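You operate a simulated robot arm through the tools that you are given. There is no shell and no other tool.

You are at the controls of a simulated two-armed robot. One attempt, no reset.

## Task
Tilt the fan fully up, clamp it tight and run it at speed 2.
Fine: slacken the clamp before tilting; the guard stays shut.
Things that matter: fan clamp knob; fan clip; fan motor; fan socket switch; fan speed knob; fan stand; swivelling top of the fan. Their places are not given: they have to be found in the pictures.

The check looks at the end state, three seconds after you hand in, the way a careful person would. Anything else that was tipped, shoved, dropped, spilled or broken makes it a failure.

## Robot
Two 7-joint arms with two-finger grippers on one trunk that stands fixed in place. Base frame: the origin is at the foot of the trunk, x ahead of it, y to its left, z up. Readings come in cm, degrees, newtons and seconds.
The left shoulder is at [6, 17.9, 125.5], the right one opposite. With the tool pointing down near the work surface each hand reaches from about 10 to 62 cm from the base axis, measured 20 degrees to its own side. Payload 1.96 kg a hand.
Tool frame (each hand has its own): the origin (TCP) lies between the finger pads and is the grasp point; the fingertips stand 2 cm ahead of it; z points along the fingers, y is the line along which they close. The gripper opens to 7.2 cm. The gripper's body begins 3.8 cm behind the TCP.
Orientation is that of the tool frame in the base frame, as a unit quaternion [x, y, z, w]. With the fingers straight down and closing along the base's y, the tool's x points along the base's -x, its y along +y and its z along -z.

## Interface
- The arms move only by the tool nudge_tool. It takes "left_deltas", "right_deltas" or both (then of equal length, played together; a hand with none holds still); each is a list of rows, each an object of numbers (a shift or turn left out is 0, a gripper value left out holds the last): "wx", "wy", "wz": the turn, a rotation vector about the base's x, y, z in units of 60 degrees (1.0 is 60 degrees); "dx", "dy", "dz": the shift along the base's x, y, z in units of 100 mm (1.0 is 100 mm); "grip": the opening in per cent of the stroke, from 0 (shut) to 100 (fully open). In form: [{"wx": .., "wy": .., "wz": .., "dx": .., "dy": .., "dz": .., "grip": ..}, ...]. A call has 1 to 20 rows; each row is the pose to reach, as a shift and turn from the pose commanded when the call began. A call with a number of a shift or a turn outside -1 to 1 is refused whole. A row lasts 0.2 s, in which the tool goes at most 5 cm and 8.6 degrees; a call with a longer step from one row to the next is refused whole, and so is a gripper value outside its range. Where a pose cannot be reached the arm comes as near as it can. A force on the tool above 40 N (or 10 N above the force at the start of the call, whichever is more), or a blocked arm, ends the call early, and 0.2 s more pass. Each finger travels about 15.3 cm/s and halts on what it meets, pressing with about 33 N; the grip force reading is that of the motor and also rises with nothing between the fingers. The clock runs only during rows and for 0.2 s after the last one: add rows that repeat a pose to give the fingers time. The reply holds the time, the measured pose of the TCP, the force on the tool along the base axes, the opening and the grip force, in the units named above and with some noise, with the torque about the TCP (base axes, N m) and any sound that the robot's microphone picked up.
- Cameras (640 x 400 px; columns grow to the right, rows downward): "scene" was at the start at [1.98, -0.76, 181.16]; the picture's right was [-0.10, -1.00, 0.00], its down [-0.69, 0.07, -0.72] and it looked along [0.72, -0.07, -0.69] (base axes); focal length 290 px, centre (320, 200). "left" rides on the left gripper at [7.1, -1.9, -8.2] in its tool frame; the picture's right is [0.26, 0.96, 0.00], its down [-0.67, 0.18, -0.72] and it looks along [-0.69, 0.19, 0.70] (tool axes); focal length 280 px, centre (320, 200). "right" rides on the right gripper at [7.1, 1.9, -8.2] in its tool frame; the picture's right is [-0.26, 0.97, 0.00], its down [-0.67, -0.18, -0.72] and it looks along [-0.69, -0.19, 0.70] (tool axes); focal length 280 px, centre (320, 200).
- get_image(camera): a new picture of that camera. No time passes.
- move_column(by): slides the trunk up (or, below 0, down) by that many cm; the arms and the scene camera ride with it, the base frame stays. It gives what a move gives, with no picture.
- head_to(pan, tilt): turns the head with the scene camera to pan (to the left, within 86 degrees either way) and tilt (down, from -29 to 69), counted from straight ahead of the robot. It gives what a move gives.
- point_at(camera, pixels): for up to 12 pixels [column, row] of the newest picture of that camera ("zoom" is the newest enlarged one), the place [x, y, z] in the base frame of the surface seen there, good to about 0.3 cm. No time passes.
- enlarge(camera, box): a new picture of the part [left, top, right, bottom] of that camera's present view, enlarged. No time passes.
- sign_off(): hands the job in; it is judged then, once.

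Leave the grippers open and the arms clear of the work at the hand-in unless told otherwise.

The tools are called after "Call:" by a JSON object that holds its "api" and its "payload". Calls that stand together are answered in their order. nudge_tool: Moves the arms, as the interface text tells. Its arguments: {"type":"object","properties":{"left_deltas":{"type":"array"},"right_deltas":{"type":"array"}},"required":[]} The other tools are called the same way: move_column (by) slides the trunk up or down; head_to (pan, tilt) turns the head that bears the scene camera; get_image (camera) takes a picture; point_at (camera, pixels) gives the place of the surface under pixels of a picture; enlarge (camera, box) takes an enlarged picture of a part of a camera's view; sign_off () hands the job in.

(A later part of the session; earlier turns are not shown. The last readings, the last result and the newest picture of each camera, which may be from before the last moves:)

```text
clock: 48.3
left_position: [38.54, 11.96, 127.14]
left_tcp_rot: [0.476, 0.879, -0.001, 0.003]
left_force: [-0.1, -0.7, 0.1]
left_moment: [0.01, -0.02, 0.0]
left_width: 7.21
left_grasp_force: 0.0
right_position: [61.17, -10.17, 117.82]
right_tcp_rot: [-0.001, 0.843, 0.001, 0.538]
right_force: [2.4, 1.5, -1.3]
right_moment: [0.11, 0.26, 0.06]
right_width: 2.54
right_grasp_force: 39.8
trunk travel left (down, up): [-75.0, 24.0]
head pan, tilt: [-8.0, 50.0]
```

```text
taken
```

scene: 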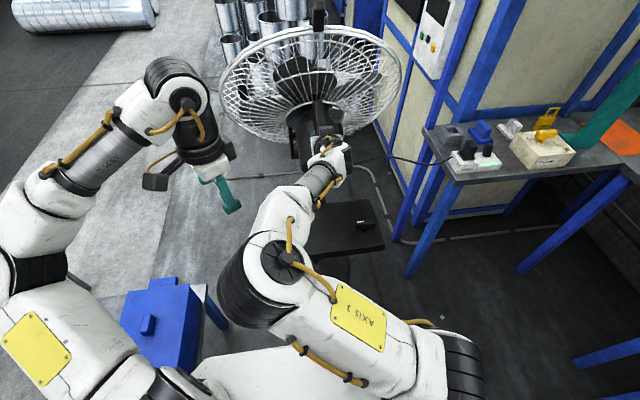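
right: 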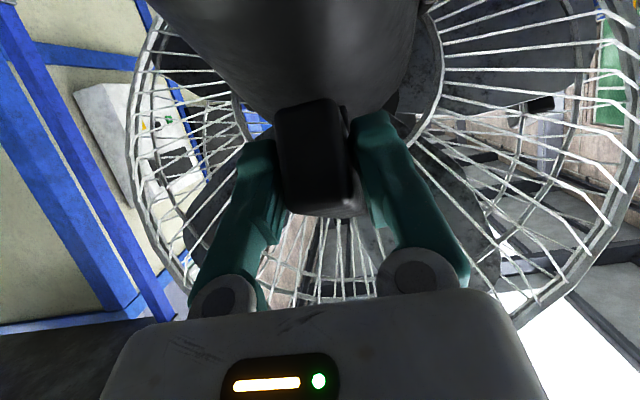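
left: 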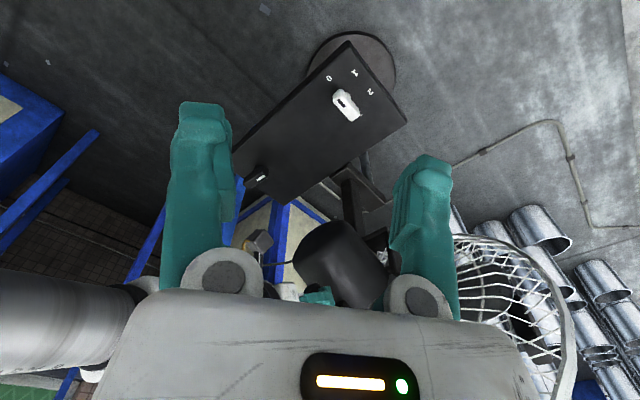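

29° so far, forces tiny. Continue another 10°.

Call:
{"api": "nudge_tool", "payload": {"right_deltas": [{"dx": -0.035, "dz": -0.057, "wy": -0.042}, {"dx": -0.068, "dz": -0.115, "wy": -0.083}, {"dx": -0.098, "dz": -0.175, "wy": -0.125}, {"dx": -0.125, "dz": -0.235, "wy": -0.167}]}}

Call:
{"api": "get_image", "payload": {"camera": "right"}}

Call:
{"api": "get_image", "payload": {"camera": "scene"}}

```text
clock: 49.3
left_position: [38.41, 12.0, 127.17]
left_tcp_rot: [0.476, 0.879, 0.0, 0.004]
left_force: [0.0, -0.8, -0.2]
left_moment: [0.0, 0.04, -0.01]
left_width: 7.21
left_grasp_force: 0.1
right_position: [59.98, -10.09, 115.78]
right_tcp_rot: [-0.001, 0.792, 0.002, 0.611]
right_force: [15.9, -0.6, 30.4]
right_moment: [-0.02, -0.37, 0.01]
right_width: 2.55
right_grasp_force: 40.0
trunk travel left (down, up): [-75.0, 24.0]
head pan, tilt: [-8.0, 50.0]
```

```text
taken
```

right: 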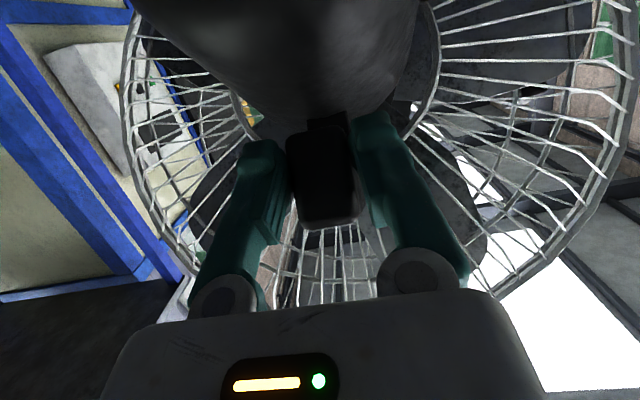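

```text
taken
```

scene: 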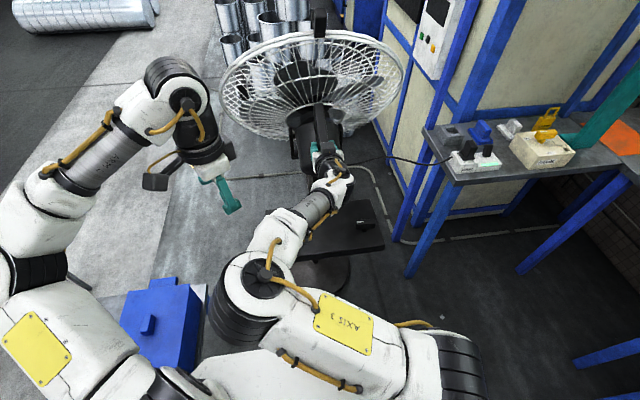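

Force jumped to 34 N: the tilt's end stop (~37°). I open the fingers and back out along the finger direction, watching whether the head stays up.

Call:
{"api": "nudge_tool", "payload": {"right_deltas": [{"grip": 10}, {"dx": 0.005, "dz": 0.01, "grip": 30}, {"dx": 0.005, "dz": 0.01, "grip": 60}, {"dx": 0.005, "dz": 0.01, "grip": 100}, {"dx": 0.005, "dz": 0.01, "grip": 100}]}}

Call:
{"api": "get_image", "payload": {"camera": "right"}}

Call:
{"api": "get_image", "payload": {"camera": "scene"}}

```text
clock: 50.5
left_position: [38.4, 12.02, 127.17]
left_tcp_rot: [0.476, 0.88, -0.001, 0.003]
left_force: [0.3, 0.4, 0.3]
left_moment: [0.02, -0.01, 0.0]
left_width: 7.2
left_grasp_force: 0.0
right_position: [59.94, -10.31, 115.67]
right_tcp_rot: [0.0, 0.793, 0.0, 0.609]
right_force: [0.2, 0.6, 0.7]
right_moment: [0.01, -0.02, 0.0]
right_width: 7.24
right_grasp_force: 0.1
trunk travel left (down, up): [-75.0, 24.0]
head pan, tilt: [-8.0, 50.0]
```

```text
taken
```

right: 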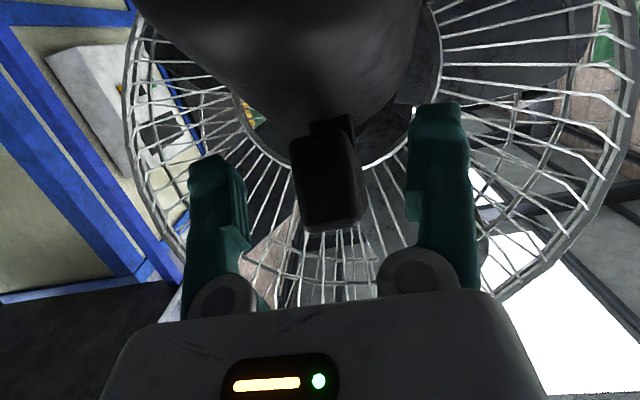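

```text
taken
```

scene: 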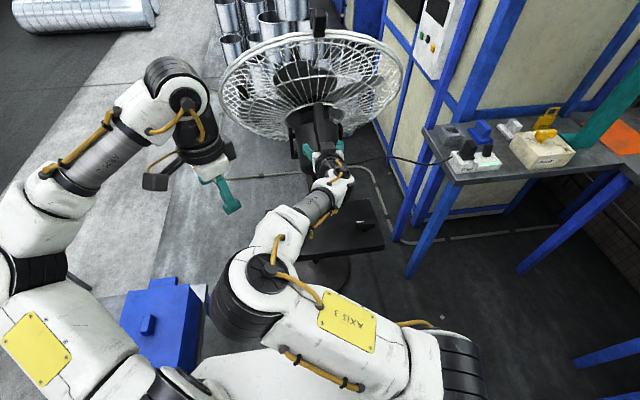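

The head stays up after release. I back the hand out along its finger line.

Call:
{"api": "nudge_tool", "payload": {"right_deltas": [{"dx": -0.24, "dz": 0.064}, {"dx": -0.48, "dz": 0.127}, {"dx": -0.73, "dz": 0.19}, {"dx": -0.97, "dz": 0.254}]}}

Call:
{"api": "get_image", "payload": {"camera": "right"}}

Call:
{"api": "get_image", "payload": {"camera": "scene"}}

Call:
{"api": "point_at", "payload": {"camera": "right", "pixels": [[330, 140], [300, 100]]}}

```text
clock: 51.5
left_position: [38.28, 12.0, 127.17]
left_tcp_rot: [0.477, 0.879, -0.001, 0.002]
left_force: [0.2, -0.2, 0.2]
left_moment: [-0.02, -0.01, -0.02]
left_width: 7.2
left_grasp_force: 0.1
right_position: [50.22, -10.02, 118.27]
right_tcp_rot: [0.0, 0.793, 0.0, 0.609]
right_force: [0.1, -0.4, -0.3]
right_moment: [0.01, -0.02, -0.02]
right_width: 7.21
right_grasp_force: 0.1
trunk travel left (down, up): [-75.0, 24.0]
head pan, tilt: [-8.0, 50.0]
```

```text
taken
```

right: 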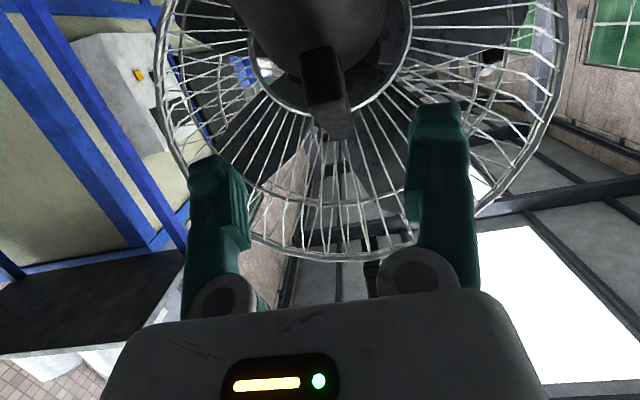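

```text
taken
```

scene: 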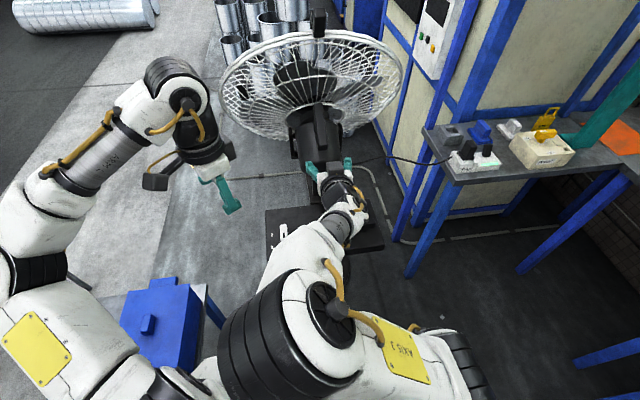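

```text
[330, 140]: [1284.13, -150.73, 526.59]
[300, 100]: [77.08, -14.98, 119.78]
```

The head holds its tilt. Now clamp it: bring the right hand back over the clamp knob. First retreat sideways (−y) while un-pitching the hand.

Call:
{"api": "nudge_tool", "payload": {"right_deltas": [{"wy": 0.12, "dx": -0.1, "dy": -0.12}, {"wy": 0.24, "dx": -0.2, "dy": -0.25}, {"wy": 0.36, "dx": -0.3, "dy": -0.37}, {"wy": 0.48, "dx": -0.3, "dy": -0.5}, {"wy": 0.6, "dx": -0.3, "dy": -0.62}, {"wy": 0.72, "dx": -0.3, "dy": -0.75}, {"wy": 0.84, "dx": -0.3, "dy": -0.87}, {"wy": 0.96, "dx": -0.3, "dy": -1.0}]}}

Call:
{"api": "nudge_tool", "payload": {"right_deltas": [{"wy": 0.1, "dx": 0.1, "dy": -0.1}, {"wy": 0.2, "dx": 0.2, "dy": -0.2}, {"wy": 0.295, "dx": 0.3, "dy": -0.4}, {"wy": 0.295, "dx": 0.4, "dy": -0.4}]}}

Call:
{"api": "get_image", "payload": {"camera": "scene"}}

Call:
{"api": "get_image", "payload": {"camera": "right"}}

```text
clock: 53.3
left_position: [38.5, 11.86, 127.22]
left_tcp_rot: [0.476, 0.879, 0.0, 0.002]
left_force: [-0.1, 0.0, 0.0]
left_moment: [0.03, -0.01, 0.0]
left_width: 7.21
left_grasp_force: 0.1
right_position: [47.36, -20.4, 118.16]
right_tcp_rot: [0.001, 0.989, 0.001, 0.151]
right_force: [0.5, -0.2, 0.0]
right_moment: [-0.02, 0.0, -0.02]
right_width: 7.19
right_grasp_force: 0.1
right hand out of reach, approached as far as the arm can: row 4
trunk travel left (down, up): [-75.0, 24.0]
head pan, tilt: [-8.0, 50.0]
```

```text
clock: 54.3
left_position: [38.45, 11.93, 127.22]
left_tcp_rot: [0.477, 0.879, 0.0, 0.002]
left_force: [0.4, 0.1, 0.1]
left_moment: [0.01, 0.03, 0.02]
left_width: 7.21
left_grasp_force: 0.1
right_position: [42.53, -24.14, 111.49]
right_tcp_rot: [0.0, 1.0, 0.001, 0.002]
right_force: [-0.3, -0.5, 0.0]
right_moment: [0.0, 0.02, 0.0]
right_width: 7.22
right_grasp_force: 0.0
right hand out of reach, approached as far as the arm can: row 1, 2, 3, 4
trunk travel left (down, up): [-75.0, 24.0]
head pan, tilt: [-8.0, 50.0]
```

```text
taken
```

scene: 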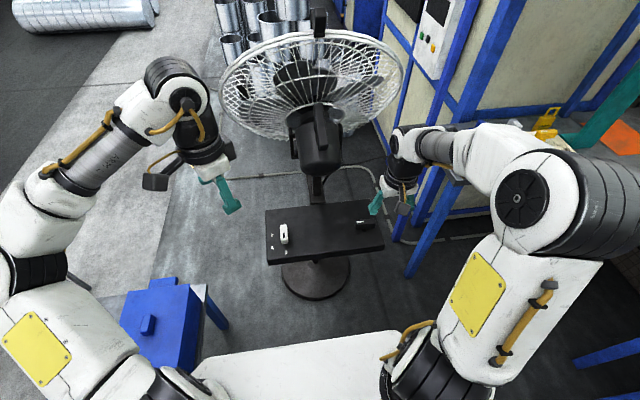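

```text
taken
```

right: 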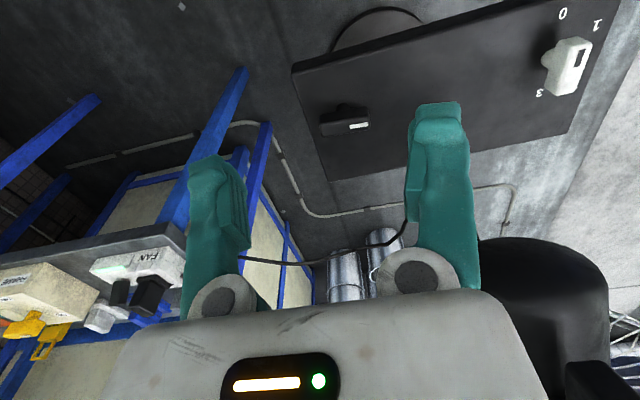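

The right arm changed to an elbow-out posture and stopped short at (42.5,-24.1,111.5). I check where the elbow is relative to the bench before going on.

Call:
{"api": "point_at", "payload": {"camera": "scene", "pixels": [[520, 195], [560, 165], [620, 180], [480, 150], [430, 145], [398, 140], [450, 165], [600, 150]]}}

```text
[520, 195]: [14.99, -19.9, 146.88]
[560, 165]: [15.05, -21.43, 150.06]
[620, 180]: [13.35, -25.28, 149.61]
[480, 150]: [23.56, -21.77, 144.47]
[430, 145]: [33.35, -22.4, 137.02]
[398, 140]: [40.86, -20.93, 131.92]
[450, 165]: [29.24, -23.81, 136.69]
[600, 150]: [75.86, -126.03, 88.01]
```

Elbow is up at (15,-22,148), clear of everything. I try to move forward and down toward the knob.

Call:
{"api": "nudge_tool", "payload": {"right_deltas": [{"dx": 0.25, "dz": -0.2}, {"dx": 0.5, "dz": -0.4}, {"dx": 0.75, "dz": -0.6}, {"dx": 0.95, "dz": -0.8}]}}

Call:
{"api": "get_image", "payload": {"camera": "scene"}}

```text
clock: 55.3
left_position: [38.42, 12.04, 127.22]
left_tcp_rot: [0.476, 0.88, 0.001, 0.003]
left_force: [0.0, 1.1, -0.8]
left_moment: [0.01, 0.0, 0.0]
left_width: 7.19
left_grasp_force: 0.2
right_position: [41.72, -24.18, 110.66]
right_tcp_rot: [-0.001, 1.0, 0.001, -0.002]
right_force: [0.0, -0.2, -0.9]
right_moment: [0.03, 0.01, 0.0]
right_width: 7.18
right_grasp_force: 0.2
right hand out of reach, approached as far as the arm can: row 1, 2, 3, 4
trunk travel left (down, up): [-75.0, 24.0]
head pan, tilt: [-8.0, 50.0]
```

```text
taken
```

scene: 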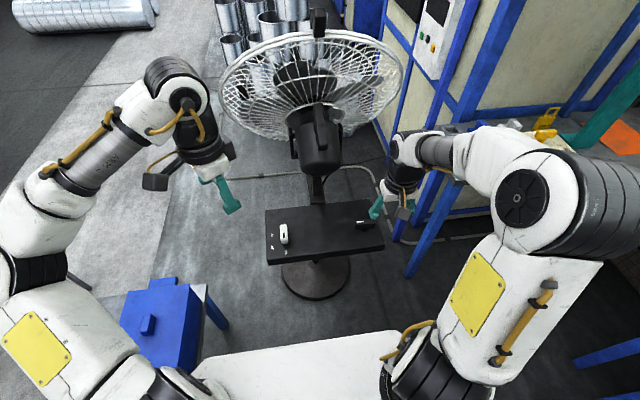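

The posture is at a joint limit. I back off: pitch the hand forward again and move up and forward.

Call:
{"api": "nudge_tool", "payload": {"right_deltas": [{"wy": -0.12, "dz": 0.2}, {"wy": -0.24, "dz": 0.4, "dx": 0.1}, {"wy": -0.36, "dz": 0.6, "dx": 0.2}, {"wy": -0.48, "dz": 0.8, "dx": 0.4}, {"wy": -0.6, "dz": 0.9, "dx": 0.6, "dy": 0.1}, {"wy": -0.6, "dz": 0.9, "dx": 0.6, "dy": 0.4}]}}

Call:
{"api": "get_image", "payload": {"camera": "scene"}}

```text
clock: 56.7
left_position: [38.42, 12.26, 127.15]
left_tcp_rot: [0.476, 0.879, -0.002, 0.002]
left_force: [-0.4, 0.3, -0.4]
left_moment: [-0.04, 0.02, 0.0]
left_width: 7.19
left_grasp_force: 0.0
right_position: [47.79, -19.98, 119.68]
right_tcp_rot: [-0.001, 0.951, 0.0, 0.308]
right_force: [-0.8, 0.4, 0.2]
right_moment: [-0.01, 0.0, -0.03]
right_width: 7.19
right_grasp_force: 0.0
trunk travel left (down, up): [-75.0, 24.0]
head pan, tilt: [-8.0, 50.0]
```

```text
taken
```

scene: 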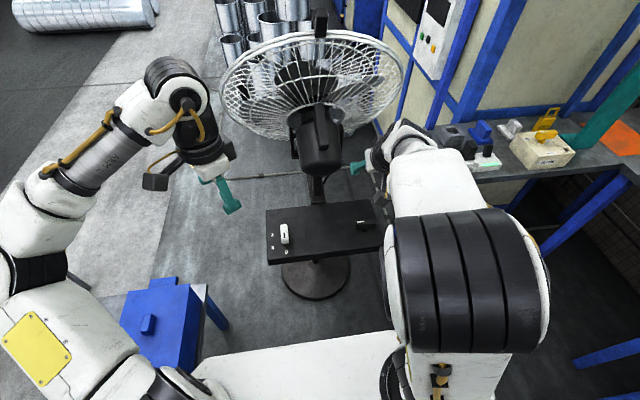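

Now at (47.8,-20,119.7), pitch 36°. I retrace the earlier path in reverse: add yaw about the pitched axis first (wx −0.41, wz +0.57), moving inward slightly.

Call:
{"api": "nudge_tool", "payload": {"right_deltas": [{"wx": -0.07, "wz": 0.095, "dy": 0.1}, {"wx": -0.14, "wz": 0.19, "dy": 0.2}, {"wx": -0.21, "wz": 0.285, "dy": 0.3}, {"wx": -0.28, "wz": 0.38, "dy": 0.4}, {"wx": -0.35, "wz": 0.475, "dy": 0.5}, {"wx": -0.412, "wz": 0.566, "dy": 0.55}]}}

Call:
{"api": "get_image", "payload": {"camera": "scene"}}

```text
clock: 58.1
left_position: [38.42, 12.01, 127.14]
left_tcp_rot: [0.476, 0.879, 0.0, 0.003]
left_force: [-0.1, 0.1, 0.5]
left_moment: [-0.01, 0.0, -0.03]
left_width: 7.17
left_grasp_force: 0.0
right_position: [47.8, -14.58, 119.55]
right_tcp_rot: [-0.342, 0.888, -0.111, 0.287]
right_force: [0.5, 0.6, -0.9]
right_moment: [-0.02, 0.01, 0.01]
right_width: 7.21
right_grasp_force: 0.1
trunk travel left (down, up): [-75.0, 24.0]
head pan, tilt: [-8.0, 50.0]
```

```text
taken
```

scene: 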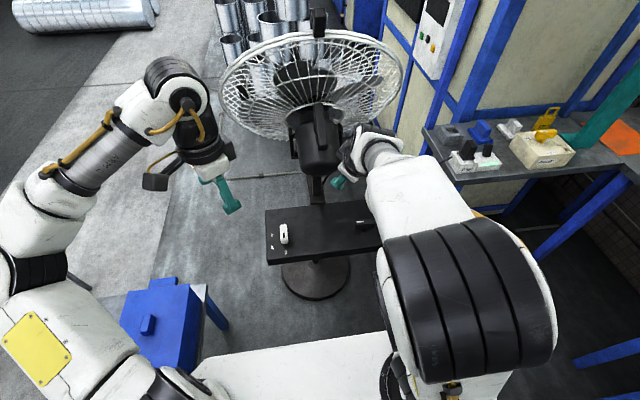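

Now undo the pitch while moving out to y≈−24 and down.

Call:
{"api": "nudge_tool", "payload": {"right_deltas": [{"wy": 0.1, "dy": -0.15, "dz": -0.1}, {"wy": 0.2, "dy": -0.3, "dz": -0.2}, {"wy": 0.3, "dy": -0.5, "dz": -0.4}, {"wy": 0.4, "dy": -0.7, "dz": -0.6}, {"wy": 0.5, "dy": -0.85, "dz": -0.8}, {"wy": 0.6, "dy": -0.95, "dz": -0.95}]}}

Call:
{"api": "get_image", "payload": {"camera": "scene"}}

```text
clock: 59.5
left_position: [38.41, 11.95, 127.15]
left_tcp_rot: [0.477, 0.879, 0.0, 0.003]
left_force: [0.4, -0.8, 0.2]
left_moment: [0.04, -0.01, 0.0]
left_width: 7.19
left_grasp_force: 0.1
right_position: [47.79, -23.7, 110.9]
right_tcp_rot: [-0.359, 0.933, -0.009, 0.023]
right_force: [0.2, 0.1, 0.1]
right_moment: [0.0, 0.0, -0.01]
right_width: 7.19
right_grasp_force: 0.1
right hand out of reach, approached as far as the arm can: row 6
trunk travel left (down, up): [-75.0, 24.0]
head pan, tilt: [-8.0, 50.0]
```

```text
taken
```

scene: 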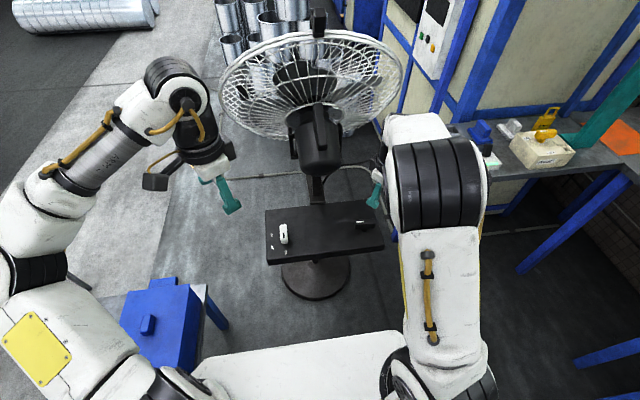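

The arm is still in the elbow-out posture near a limit. I lift the hand toward its starting height, un-yawing, to let it recover the original posture.

Call:
{"api": "nudge_tool", "payload": {"right_deltas": [{"dz": 0.25, "dy": -0.05}, {"dz": 0.5, "dy": -0.1}, {"dz": 0.75, "dy": -0.15}, {"dz": 1.0, "dy": -0.2}]}}

Call:
{"api": "nudge_tool", "payload": {"right_deltas": [{"dz": 0.25, "wz": -0.1}, {"dz": 0.5, "wz": -0.2}, {"dz": 0.75, "wz": -0.3}, {"dz": 1.0, "wz": -0.4}, {"dz": 1.0, "wz": -0.5}, {"dz": 1.0, "wz": -0.6}, {"dz": 1.0, "wz": -0.7}]}}

Call:
{"api": "get_image", "payload": {"camera": "scene"}}

```text
clock: 60.5
left_position: [38.09, 12.07, 127.29]
left_tcp_rot: [0.476, 0.879, 0.0, 0.004]
left_force: [0.0, 1.1, 0.0]
left_moment: [-0.02, -0.05, -0.01]
left_width: 7.21
left_grasp_force: 0.1
right_position: [44.26, -24.49, 115.9]
right_tcp_rot: [-0.358, 0.932, -0.022, 0.049]
right_force: [-0.3, 0.7, 0.0]
right_moment: [0.04, -0.08, 0.0]
right_width: 7.19
right_grasp_force: 0.0
right hand out of reach, approached as far as the arm can: row 1, 2, 3, 4
trunk travel left (down, up): [-75.0, 24.0]
head pan, tilt: [-8.0, 50.0]
```

```text
clock: 62.1
left_position: [38.38, 11.91, 127.19]
left_tcp_rot: [0.476, 0.879, 0.0, 0.003]
left_force: [-0.8, -0.2, 0.2]
left_moment: [0.01, 0.0, 0.0]
left_width: 7.2
left_grasp_force: 0.0
right_position: [42.86, -24.68, 116.33]
right_tcp_rot: [0.0, 0.998, -0.04, 0.049]
right_force: [0.3, -0.3, -0.2]
right_moment: [-0.01, -0.05, 0.02]
right_width: 7.18
right_grasp_force: 0.1
right hand out of reach, approached as far as the arm can: row 1, 2, 3, 4, 5, 6, 7
trunk travel left (down, up): [-75.0, 24.0]
head pan, tilt: [-8.0, 50.0]
```

```text
taken
```

scene: 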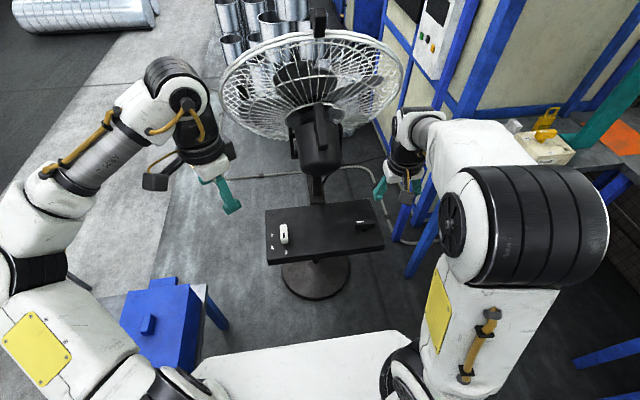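

The limit persists. I'll re-extend the arm with a forward-pitched hand (where it moves freely) and unpitch only once it is stretched out over the knob. The guard's tilted rim is now near x≥68 at this y, so I keep TCP x≤60.

Call:
{"api": "nudge_tool", "payload": {"right_deltas": [{"wy": -0.12, "dx": 0.1, "dz": 0.05}, {"wy": -0.24, "dx": 0.25, "dz": 0.1}, {"wy": -0.36, "dx": 0.4, "dz": 0.15}, {"wy": -0.48, "dx": 0.6, "dz": 0.15}, {"wy": -0.6, "dx": 0.8, "dz": 0.15}, {"wy": -0.7, "dx": 1.0, "dz": 0.15}]}}

Call:
{"api": "get_image", "payload": {"camera": "scene"}}

Call:
{"api": "get_image", "payload": {"camera": "right"}}

```text
clock: 63.5
left_position: [38.56, 12.03, 127.14]
left_tcp_rot: [0.477, 0.879, 0.0, 0.004]
left_force: [0.1, 1.2, 0.0]
left_moment: [0.0, 0.02, 0.0]
left_width: 7.18
left_grasp_force: 0.1
right_position: [52.88, -24.72, 117.74]
right_tcp_rot: [0.014, 0.918, -0.036, 0.394]
right_force: [-0.3, -0.1, 0.0]
right_moment: [0.0, 0.02, -0.02]
right_width: 7.19
right_grasp_force: 0.0
trunk travel left (down, up): [-75.0, 24.0]
head pan, tilt: [-8.0, 50.0]
```

```text
taken
```

scene: 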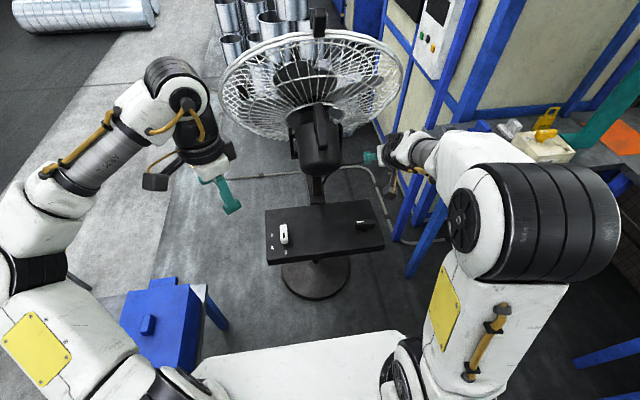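

```text
taken
```

right: 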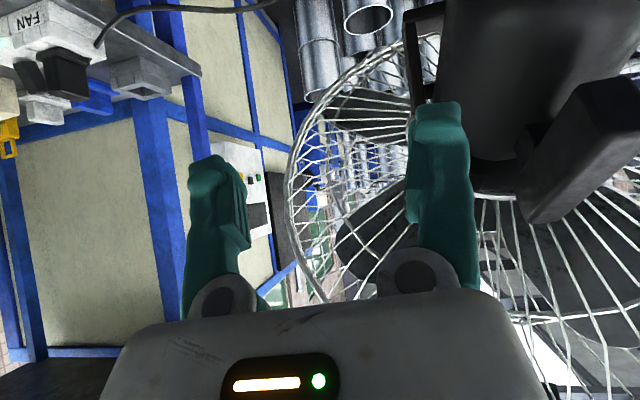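

Still elbow-out. I try going up to the starting height (z≈135) with the pitched hand, then unpitch there, as at the start pose.

Call:
{"api": "nudge_tool", "payload": {"right_deltas": [{"dz": 0.25, "dx": -0.1}, {"dz": 0.5, "dx": -0.2}, {"dz": 0.75, "dx": -0.3}, {"dz": 1.0, "dx": -0.3}]}}

Call:
{"api": "nudge_tool", "payload": {"right_deltas": [{"dz": 0.25, "wy": 0.1}, {"dz": 0.5, "wy": 0.2}, {"dz": 0.75, "wy": 0.3}, {"dz": 0.9, "wy": 0.4}, {"dz": 0.9, "wy": 0.52}, {"dz": 0.9, "wy": 0.64}, {"dz": 0.9, "wy": 0.77}]}}

Call:
{"api": "get_image", "payload": {"camera": "scene"}}

```text
clock: 64.5
left_position: [38.28, 12.1, 127.15]
left_tcp_rot: [0.477, 0.879, 0.0, 0.003]
left_force: [0.2, 0.2, 0.6]
left_moment: [0.02, 0.03, -0.04]
left_width: 7.21
left_grasp_force: 0.1
right_position: [49.79, -24.66, 127.77]
right_tcp_rot: [0.014, 0.919, -0.035, 0.393]
right_force: [-0.1, 0.0, 0.1]
right_moment: [0.01, -0.01, 0.0]
right_width: 7.2
right_grasp_force: 0.0
trunk travel left (down, up): [-75.0, 24.0]
head pan, tilt: [-8.0, 50.0]
```

```text
clock: 66.1
left_position: [38.49, 12.1, 127.23]
left_tcp_rot: [0.477, 0.879, -0.001, 0.003]
left_force: [0.1, 0.0, -0.8]
left_moment: [-0.02, -0.03, 0.01]
left_width: 7.19
left_grasp_force: 0.1
right_position: [43.56, -26.04, 115.67]
right_tcp_rot: [0.001, 0.998, -0.038, 0.043]
right_force: [-0.5, -0.8, 1.2]
right_moment: [0.03, 0.01, 0.03]
right_width: 7.21
right_grasp_force: 0.1
right hand out of reach, approached as far as the arm can: row 3, 4, 5, 6, 7
trunk travel left (down, up): [-75.0, 24.0]
head pan, tilt: [-8.0, 50.0]
```

```text
taken
```

scene: 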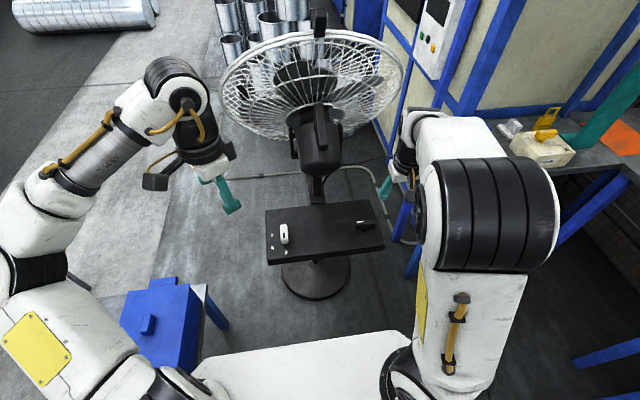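

The wrist is on the wrong branch (it flipped when I retracted with the hand nearly level with the forearm). I go back through that: pitch the hand far forward at y≈−20 and extend, clear of the motor (right side y −14.6).

Call:
{"api": "nudge_tool", "payload": {"right_deltas": [{"wy": -0.12, "dx": 0.1, "dz": 0.05, "dy": 0.1}, {"wy": -0.24, "dx": 0.2, "dz": 0.1, "dy": 0.2}, {"wy": -0.36, "dx": 0.3, "dz": 0.15, "dy": 0.3}, {"wy": -0.48, "dx": 0.4, "dz": 0.2, "dy": 0.4}, {"wy": -0.6, "dx": 0.5, "dz": 0.2, "dy": 0.5}, {"wy": -0.74, "dx": 0.6, "dz": 0.2, "dy": 0.6}, {"wy": -0.87, "dx": 0.7, "dz": 0.2, "dy": 0.6}, {"wy": -1.0, "dx": 0.7, "dz": 0.2, "dy": 0.6}]}}

Call:
{"api": "nudge_tool", "payload": {"right_deltas": [{"wy": -0.07, "dx": 0.2}, {"wy": -0.13, "dx": 0.4}, {"wy": -0.2, "dx": 0.6}, {"wy": -0.25, "dx": 0.8}]}}

Call:
{"api": "get_image", "payload": {"camera": "scene"}}

Call:
{"api": "get_image", "payload": {"camera": "right"}}

```text
clock: 67.9
left_position: [38.4, 12.06, 127.26]
left_tcp_rot: [0.476, 0.879, -0.001, 0.002]
left_force: [0.2, 0.7, 0.3]
left_moment: [-0.02, 0.01, -0.03]
left_width: 7.2
left_grasp_force: 0.1
right_position: [50.16, -18.37, 117.2]
right_tcp_rot: [-0.001, 0.882, 0.016, 0.47]
right_force: [0.2, 0.1, -0.2]
right_moment: [-0.04, -0.02, 0.03]
right_width: 7.2
right_grasp_force: 0.1
right hand out of reach, approached as far as the arm can: row 6, 7, 8
trunk travel left (down, up): [-75.0, 24.0]
head pan, tilt: [-8.0, 50.0]
```

```text
clock: 68.9
left_position: [38.5, 11.93, 127.1]
left_tcp_rot: [0.476, 0.879, -0.002, 0.002]
left_force: [0.2, -0.4, 0.5]
left_moment: [-0.02, -0.02, 0.0]
left_width: 7.21
left_grasp_force: 0.0
right_position: [58.23, -18.42, 117.16]
right_tcp_rot: [-0.003, 0.814, 0.016, 0.581]
right_force: [0.1, -0.1, -0.1]
right_moment: [0.01, 0.01, 0.0]
right_width: 7.19
right_grasp_force: 0.0
trunk travel left (down, up): [-75.0, 24.0]
head pan, tilt: [-8.0, 50.0]
```

```text
taken
```

scene: 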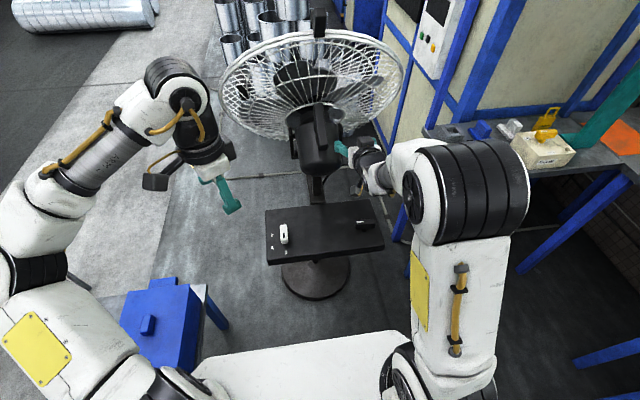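

```text
taken
```

right: 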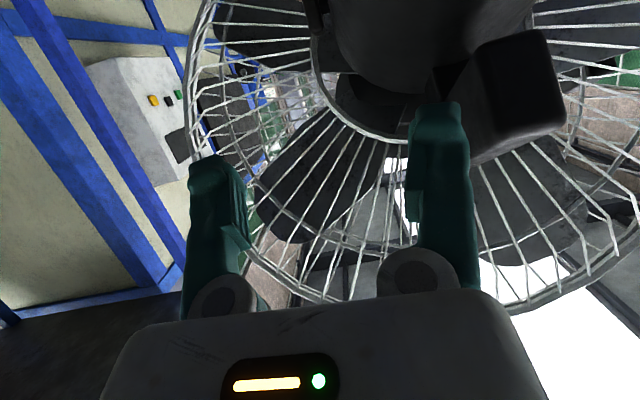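

The fingers are clear of the handle. In this elbow-out posture larger positive yaw seems to reach farther (yaw 42° got to x≈48), and I need yaw ≈90° anyway. I roll the hand about its own axis +90° while retreating and moving out to y≈−25.

Call:
{"api": "nudge_tool", "payload": {"right_deltas": [{"dx": -0.3, "dy": -0.3}, {"dx": -0.6, "dy": -0.6}, {"wx": -0.126, "wz": 0.043, "dx": -0.6, "dy": -0.6}, {"wx": -0.252, "wz": 0.087, "dx": -0.6, "dy": -0.6}, {"wx": -0.378, "wz": 0.13, "dx": -0.6, "dy": -0.6}, {"wx": -0.504, "wz": 0.174, "dx": -0.6, "dy": -0.6}, {"wx": -0.63, "wz": 0.217, "dx": -0.6, "dy": -0.6}, {"wx": -0.756, "wz": 0.26, "dx": -0.6, "dy": -0.6}, {"wx": -0.882, "wz": 0.304, "dx": -0.6, "dy": -0.6}]}}

Call:
{"api": "nudge_tool", "payload": {"right_deltas": [{"wx": -0.126, "wz": 0.043}, {"wx": -0.252, "wz": 0.087}, {"wx": -0.378, "wz": 0.13}, {"wx": -0.53, "wz": 0.183}]}}

Call:
{"api": "get_image", "payload": {"camera": "scene"}}

```text
clock: 70.9
left_position: [38.3, 12.03, 127.26]
left_tcp_rot: [0.476, 0.879, 0.0, 0.003]
left_force: [0.5, 0.1, 0.4]
left_moment: [-0.02, -0.01, 0.01]
left_width: 7.21
left_grasp_force: 0.0
right_position: [52.17, -24.3, 117.14]
right_tcp_rot: [-0.387, 0.725, -0.258, 0.509]
right_force: [0.3, 0.2, -0.4]
right_moment: [0.01, -0.04, -0.01]
right_width: 7.21
right_grasp_force: 0.0
trunk travel left (down, up): [-75.0, 24.0]
head pan, tilt: [-8.0, 50.0]
```

```text
refused: row 4 steps farther than a row can; nothing moved
```

```text
taken
```

scene: 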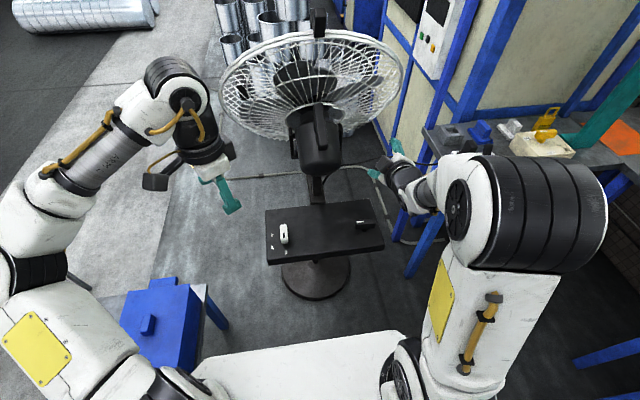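

Roll 56° done. Another 30° of roll in smaller rows, then unpitch over the knob.

Call:
{"api": "nudge_tool", "payload": {"right_deltas": [{"wx": -0.12, "wz": 0.041}, {"wx": -0.24, "wz": 0.082}, {"wx": -0.36, "wz": 0.124}, {"wx": -0.48, "wz": 0.165}]}}

Call:
{"api": "nudge_tool", "payload": {"right_deltas": [{"wy": 0.12}, {"wy": 0.24}, {"wy": 0.36}, {"wy": 0.48}, {"wy": 0.6}, {"wy": 0.72}, {"wy": 0.84}, {"wy": 0.96}]}}

Call:
{"api": "get_image", "payload": {"camera": "scene"}}

```text
clock: 71.9
left_position: [38.4, 12.09, 127.18]
left_tcp_rot: [0.477, 0.879, 0.0, 0.003]
left_force: [0.2, 0.3, -0.3]
left_moment: [0.02, 0.04, 0.0]
left_width: 7.2
left_grasp_force: 0.1
right_position: [52.21, -24.39, 117.19]
right_tcp_rot: [-0.561, 0.602, -0.386, 0.417]
right_force: [-0.2, -0.2, 0.0]
right_moment: [0.0, 0.02, 0.01]
right_width: 7.18
right_grasp_force: 0.1
trunk travel left (down, up): [-75.0, 24.0]
head pan, tilt: [-8.0, 50.0]
```

```text
clock: 73.7
left_position: [38.38, 12.08, 127.07]
left_tcp_rot: [0.477, 0.879, -0.001, 0.003]
left_force: [0.2, 0.3, 0.0]
left_moment: [0.04, 0.01, -0.04]
left_width: 7.2
left_grasp_force: 0.1
right_position: [52.28, -24.24, 117.06]
right_tcp_rot: [-0.677, 0.73, -0.067, 0.074]
right_force: [-0.7, 0.4, -1.0]
right_moment: [0.0, 0.05, -0.02]
right_width: 7.22
right_grasp_force: 0.1
right hand out of reach, approached as far as the arm can: row 3, 4
trunk travel left (down, up): [-75.0, 24.0]
head pan, tilt: [-8.0, 50.0]
```

```text
taken
```

scene: 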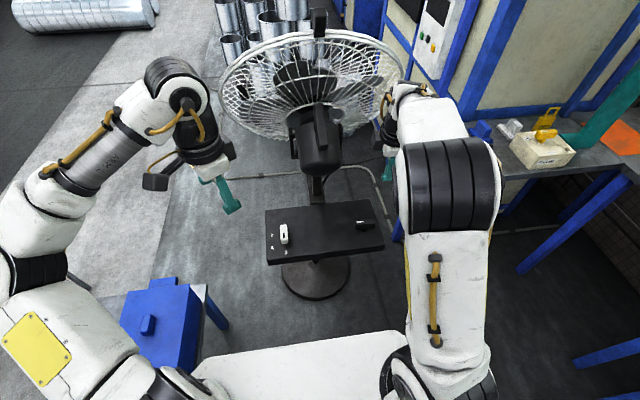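

That works: nearly tool-down at yaw ≈86°. I finish unpitching and move above the knob.

Call:
{"api": "nudge_tool", "payload": {"right_deltas": [{"wy": 0.1, "dx": 0.1, "dz": -0.2}, {"wy": 0.19, "dx": 0.2, "dz": -0.45}, {"wy": 0.19, "dx": 0.3, "dz": -0.7}, {"wy": 0.19, "dx": 0.36, "dz": -0.95}]}}

Call:
{"api": "nudge_tool", "payload": {"right_deltas": [{"dz": -0.25}, {"dz": -0.5}, {"dz": -0.75}, {"dz": -1.0}]}}

Call:
{"api": "get_image", "payload": {"camera": "right"}}

Call:
{"api": "get_image", "payload": {"camera": "scene"}}

```text
clock: 74.7
left_position: [38.49, 12.07, 127.23]
left_tcp_rot: [0.477, 0.879, -0.001, 0.002]
left_force: [0.4, 0.0, 0.3]
left_moment: [0.0, 0.02, -0.02]
left_width: 7.21
left_grasp_force: 0.1
right_position: [55.83, -24.33, 107.5]
right_tcp_rot: [-0.681, 0.733, 0.0, 0.003]
right_force: [0.2, -0.2, 0.4]
right_moment: [0.0, 0.02, 0.0]
right_width: 7.19
right_grasp_force: 0.1
trunk travel left (down, up): [-75.0, 24.0]
head pan, tilt: [-8.0, 50.0]
```

```text
clock: 75.7
left_position: [38.5, 12.07, 127.11]
left_tcp_rot: [0.477, 0.879, -0.001, 0.002]
left_force: [0.9, -0.1, 0.4]
left_moment: [-0.02, 0.04, 0.01]
left_width: 7.22
left_grasp_force: 0.2
right_position: [55.85, -24.36, 97.64]
right_tcp_rot: [-0.68, 0.733, 0.0, 0.003]
right_force: [1.0, 0.4, -0.4]
right_moment: [0.01, -0.02, -0.01]
right_width: 7.19
right_grasp_force: 0.1
trunk travel left (down, up): [-75.0, 24.0]
head pan, tilt: [-8.0, 50.0]
```

```text
taken
```

right: 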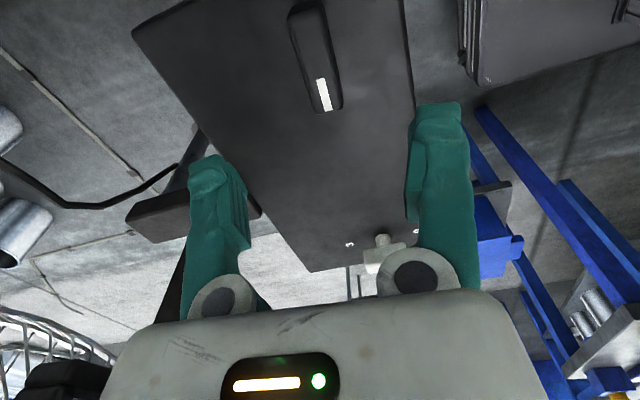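

```text
taken
```

scene: 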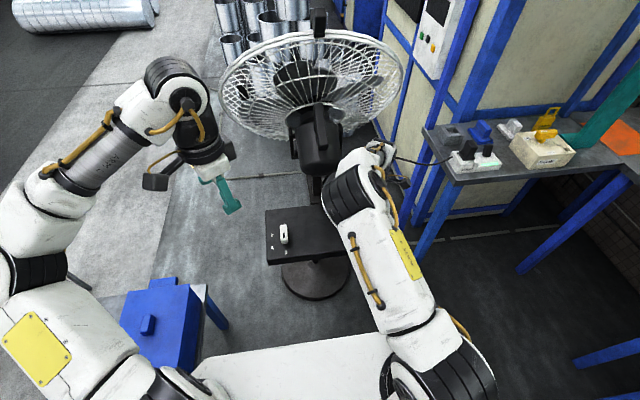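

The posture is back to the good one, and the bar is parallel to the fingers. Descend to z≈85 and grip.

Call:
{"api": "nudge_tool", "payload": {"right_deltas": [{"dz": -0.25, "dy": 0.02}, {"dz": -0.5, "dy": 0.02}, {"dz": -0.75, "dy": 0.02}, {"dz": -0.95, "dy": 0.02}]}}

Call:
{"api": "nudge_tool", "payload": {"right_deltas": [{"dz": -0.2}, {"dz": -0.31}, {"dz": -0.31, "grip": 60}, {"dz": -0.31, "grip": 35}, {"dz": -0.31, "grip": 15}, {"dz": -0.31, "grip": 10}, {"dz": -0.31, "grip": 10}]}}

Call:
{"api": "get_image", "payload": {"camera": "right"}}

```text
clock: 76.7
left_position: [38.46, 11.99, 127.13]
left_tcp_rot: [0.476, 0.879, -0.001, 0.003]
left_force: [1.1, 0.2, -0.2]
left_moment: [-0.04, 0.01, 0.01]
left_width: 7.19
left_grasp_force: 0.0
right_position: [55.72, -24.11, 88.13]
right_tcp_rot: [-0.679, 0.734, 0.0, 0.002]
right_force: [-0.4, -0.7, 0.3]
right_moment: [-0.01, 0.01, -0.03]
right_width: 7.19
right_grasp_force: 0.1
trunk travel left (down, up): [-75.0, 24.0]
head pan, tilt: [-8.0, 50.0]
```

```text
clock: 78.3
left_position: [38.72, 11.97, 127.04]
left_tcp_rot: [0.477, 0.879, -0.002, 0.001]
left_force: [-0.5, 0.3, -0.5]
left_moment: [-0.02, 0.01, 0.0]
left_width: 7.2
left_grasp_force: 0.0
right_position: [55.99, -24.09, 84.91]
right_tcp_rot: [-0.681, 0.733, -0.001, 0.003]
right_force: [25.4, -1.0, 5.5]
right_moment: [0.03, -0.39, -0.01]
right_width: 2.34
right_grasp_force: 40.2
trunk travel left (down, up): [-75.0, 24.0]
head pan, tilt: [-8.0, 50.0]
```

```text
taken
```

right: 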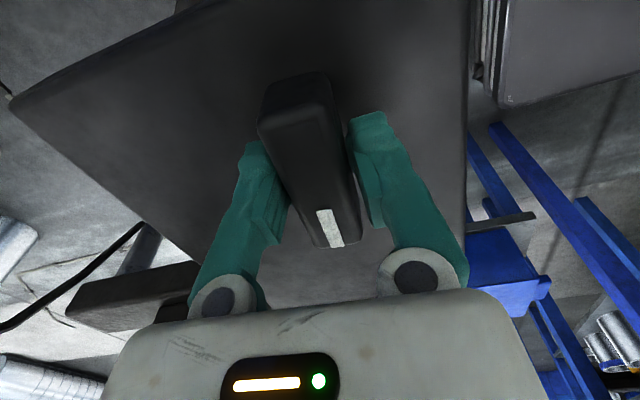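

Gripped, but 25 N along x (grip offset). I shift +0.3 cm x to relieve, then turn counter-clockwise ~58°.

Call:
{"api": "nudge_tool", "payload": {"right_deltas": [{"dx": 0.03}, {"dx": 0.03, "wz": 0.1}, {"dx": 0.03, "wz": 0.2}, {"dx": 0.03, "wz": 0.3}, {"dx": 0.03, "wz": 0.4}, {"dx": 0.03, "wz": 0.5}, {"dx": 0.03, "wz": 0.6}, {"dx": 0.03, "wz": 0.7}, {"dx": 0.03, "wz": 0.8}, {"dx": 0.03, "wz": 0.9}, {"dx": 0.03, "wz": 1.0}]}}

Call:
{"api": "get_image", "payload": {"camera": "right"}}

Call:
{"api": "get_image", "payload": {"camera": "scene"}}

```text
clock: 80.7
left_position: [38.39, 12.01, 127.17]
left_tcp_rot: [0.476, 0.879, -0.001, 0.002]
left_force: [0.2, 0.3, -0.6]
left_moment: [0.0, 0.02, 0.03]
left_width: 7.2
left_grasp_force: 0.1
right_position: [55.99, -24.09, 85.03]
right_tcp_rot: [0.956, -0.294, -0.002, -0.002]
right_force: [0.9, 2.0, -2.8]
right_moment: [0.02, -0.04, -0.04]
right_width: 2.33
right_grasp_force: 40.0
trunk travel left (down, up): [-75.0, 24.0]
head pan, tilt: [-8.0, 50.0]
```

```text
taken
```

right: 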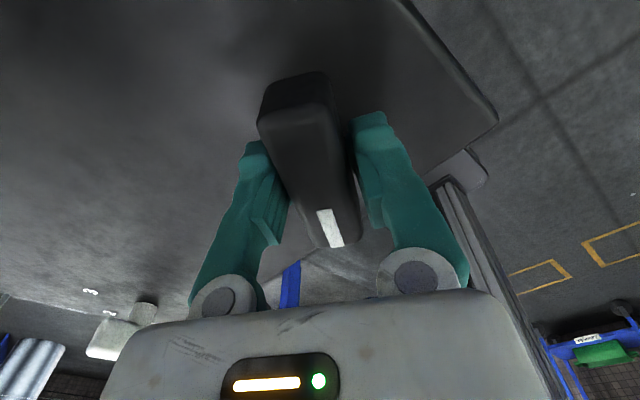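

```text
taken
```

scene: 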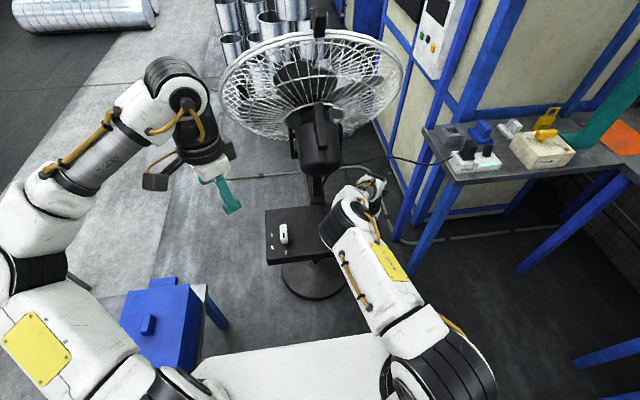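

Knob at about −34°. I try to keep turning past yaw 146° in the same grip.

Call:
{"api": "nudge_tool", "payload": {"right_deltas": [{"wz": 0.1}, {"wz": 0.2}, {"wz": 0.3}, {"wz": 0.4}, {"wz": 0.5}, {"wz": 0.57}]}}

Call:
{"api": "get_image", "payload": {"camera": "right"}}

```text
clock: 82.1
left_position: [38.4, 11.9, 127.17]
left_tcp_rot: [0.476, 0.879, -0.001, 0.003]
left_force: [-0.5, 0.2, -1.2]
left_moment: [0.01, 0.04, 0.0]
left_width: 7.21
left_grasp_force: 0.1
right_position: [55.92, -24.23, 85.08]
right_tcp_rot: [1.0, 0.0, -0.002, -0.002]
right_force: [-0.8, 1.6, -8.3]
right_moment: [-0.02, -0.1, 0.02]
right_width: 2.34
right_grasp_force: 39.6
trunk travel left (down, up): [-75.0, 24.0]
head pan, tilt: [-8.0, 50.0]
```

```text
taken
```

right: 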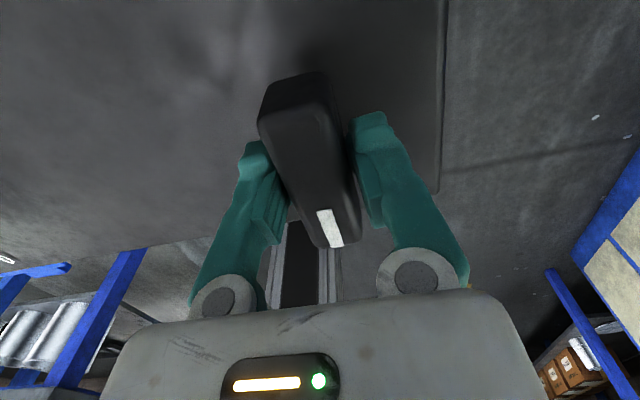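

Yaw 180°: the knob is back at its first position with no torque. I press ~6° further to confirm the stop (tight end).

Call:
{"api": "nudge_tool", "payload": {"right_deltas": [{"wz": 0.05}, {"wz": 0.1}, {"wz": 0.13}]}}

```text
clock: 82.9
left_position: [38.37, 11.94, 127.12]
left_tcp_rot: [0.476, 0.879, -0.001, 0.003]
left_force: [-0.6, -0.3, 0.1]
left_moment: [-0.02, -0.02, 0.0]
left_width: 7.2
left_grasp_force: 0.1
right_position: [56.17, -24.18, 85.06]
right_tcp_rot: [0.998, 0.068, -0.002, -0.003]
right_force: [1.5, -0.3, -3.3]
right_moment: [0.04, -0.03, -0.93]
right_width: 2.45
right_grasp_force: 40.1
trunk travel left (down, up): [-75.0, 24.0]
head pan, tilt: [-8.0, 50.0]
```

The stop is there (−0.93 N·m). Since tilting was free at the −90° end, this end (as found) is the tight one. I relax the twist, open, and rise.

Call:
{"api": "nudge_tool", "payload": {"right_deltas": [{"wz": -0.06}, {"wz": -0.12}, {"wz": -0.12, "grip": 50}, {"wz": -0.12, "grip": 100}, {"wz": -0.12, "grip": 100}, {"wz": -0.12, "dz": 0.25}, {"wz": -0.12, "dz": 0.5}, {"wz": -0.12, "dz": 0.75}, {"wz": -0.12, "dz": 1.0}]}}

Call:
{"api": "get_image", "payload": {"camera": "right"}}

Call:
{"api": "get_image", "payload": {"camera": "scene"}}

Call:
{"api": "get_image", "payload": {"camera": "left"}}

```text
clock: 84.9
left_position: [38.33, 11.92, 127.16]
left_tcp_rot: [0.476, 0.879, -0.001, 0.002]
left_force: [-0.3, -0.4, 0.5]
left_moment: [-0.02, -0.01, -0.03]
left_width: 7.18
left_grasp_force: 0.1
right_position: [55.89, -24.12, 95.13]
right_tcp_rot: [1.0, 0.004, -0.002, -0.002]
right_force: [0.7, 0.4, 0.1]
right_moment: [-0.02, 0.0, 0.0]
right_width: 7.21
right_grasp_force: 0.0
trunk travel left (down, up): [-75.0, 24.0]
head pan, tilt: [-8.0, 50.0]
```

```text
taken
```

right: 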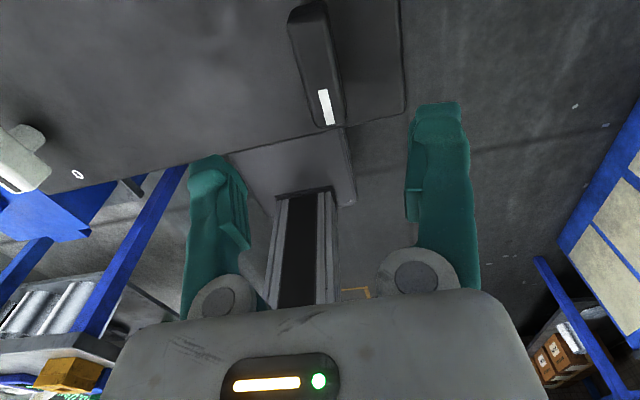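

```text
taken
```

scene: 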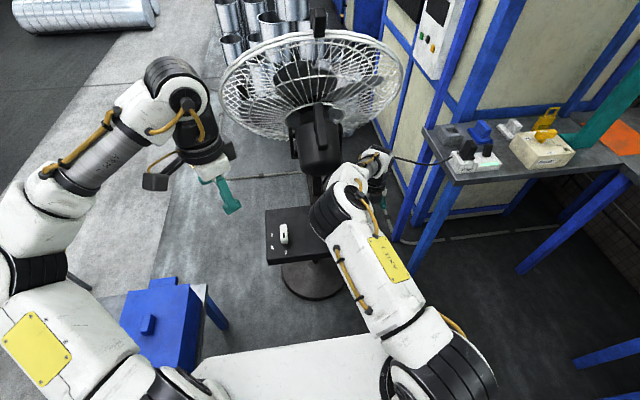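

```text
taken
```

left: 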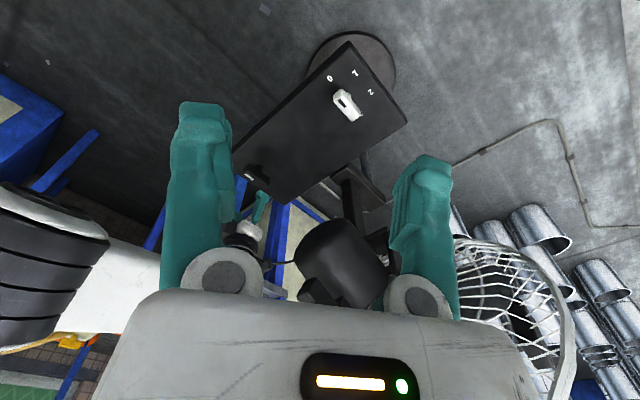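

The clamp's mark is back as found. Now I park the right arm to the right (yaw back to ~130°) to free room for the left hand at the speed knob.

Call:
{"api": "nudge_tool", "payload": {"right_deltas": [{"wz": -0.1, "dx": -0.1, "dy": -0.15, "dz": 0.2}, {"wz": -0.2, "dx": -0.2, "dy": -0.3, "dz": 0.4}, {"wz": -0.3, "dx": -0.3, "dy": -0.45, "dz": 0.6}, {"wz": -0.4, "dx": -0.4, "dy": -0.6, "dz": 0.8}, {"wz": -0.5, "dx": -0.5, "dy": -0.8, "dz": 1.0}, {"wz": -0.6, "dx": -0.6, "dy": -1.0, "dz": 1.0}, {"wz": -0.7, "dx": -0.6, "dy": -1.0, "dz": 1.0}, {"wz": -0.8, "dx": -0.6, "dy": -1.0, "dz": 1.0}]}}

Call:
{"api": "nudge_tool", "payload": {"right_deltas": [{"wz": -0.1, "dy": -0.15, "dz": 0.2}, {"wz": -0.2, "dy": -0.3, "dz": 0.4}, {"wz": -0.3, "dy": -0.45, "dz": 0.6}, {"wz": -0.4, "dy": -0.6, "dz": 0.6}, {"wz": -0.5, "dy": -0.6, "dz": 0.6}]}}

Call:
{"api": "get_image", "payload": {"camera": "scene"}}

Call:
{"api": "get_image", "payload": {"camera": "right"}}

```text
clock: 86.7
left_position: [38.42, 12.0, 127.15]
left_tcp_rot: [0.476, 0.879, -0.001, 0.003]
left_force: [0.4, -0.1, 0.4]
left_moment: [0.02, 0.04, -0.01]
left_width: 7.21
left_grasp_force: 0.1
right_position: [50.04, -34.21, 105.17]
right_tcp_rot: [0.915, -0.403, -0.001, -0.002]
right_force: [-0.2, 0.4, -1.0]
right_moment: [0.02, 0.0, 0.01]
right_width: 7.19
right_grasp_force: 0.2
trunk travel left (down, up): [-75.0, 24.0]
head pan, tilt: [-8.0, 50.0]
```

```text
clock: 87.9
left_position: [38.38, 11.95, 127.24]
left_tcp_rot: [0.477, 0.879, -0.001, 0.003]
left_force: [-0.2, -0.1, 0.6]
left_moment: [-0.01, -0.02, 0.01]
left_width: 7.22
left_grasp_force: 0.1
right_position: [50.01, -40.14, 111.09]
right_tcp_rot: [0.78, -0.626, -0.001, -0.002]
right_force: [-0.5, 0.7, 0.7]
right_moment: [-0.02, 0.0, 0.0]
right_width: 7.21
right_grasp_force: 0.1
trunk travel left (down, up): [-75.0, 24.0]
head pan, tilt: [-8.0, 50.0]
```

```text
taken
```

scene: 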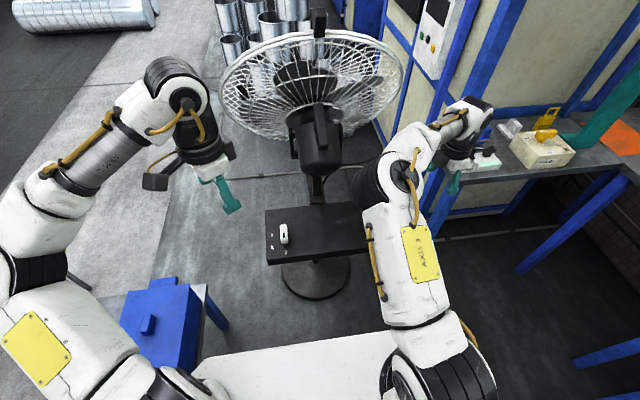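

```text
taken
```

right: 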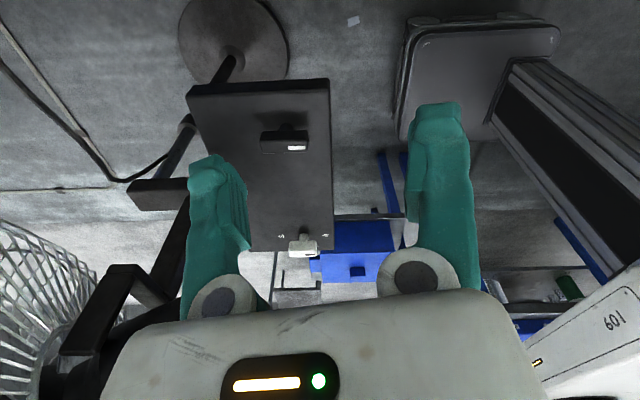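

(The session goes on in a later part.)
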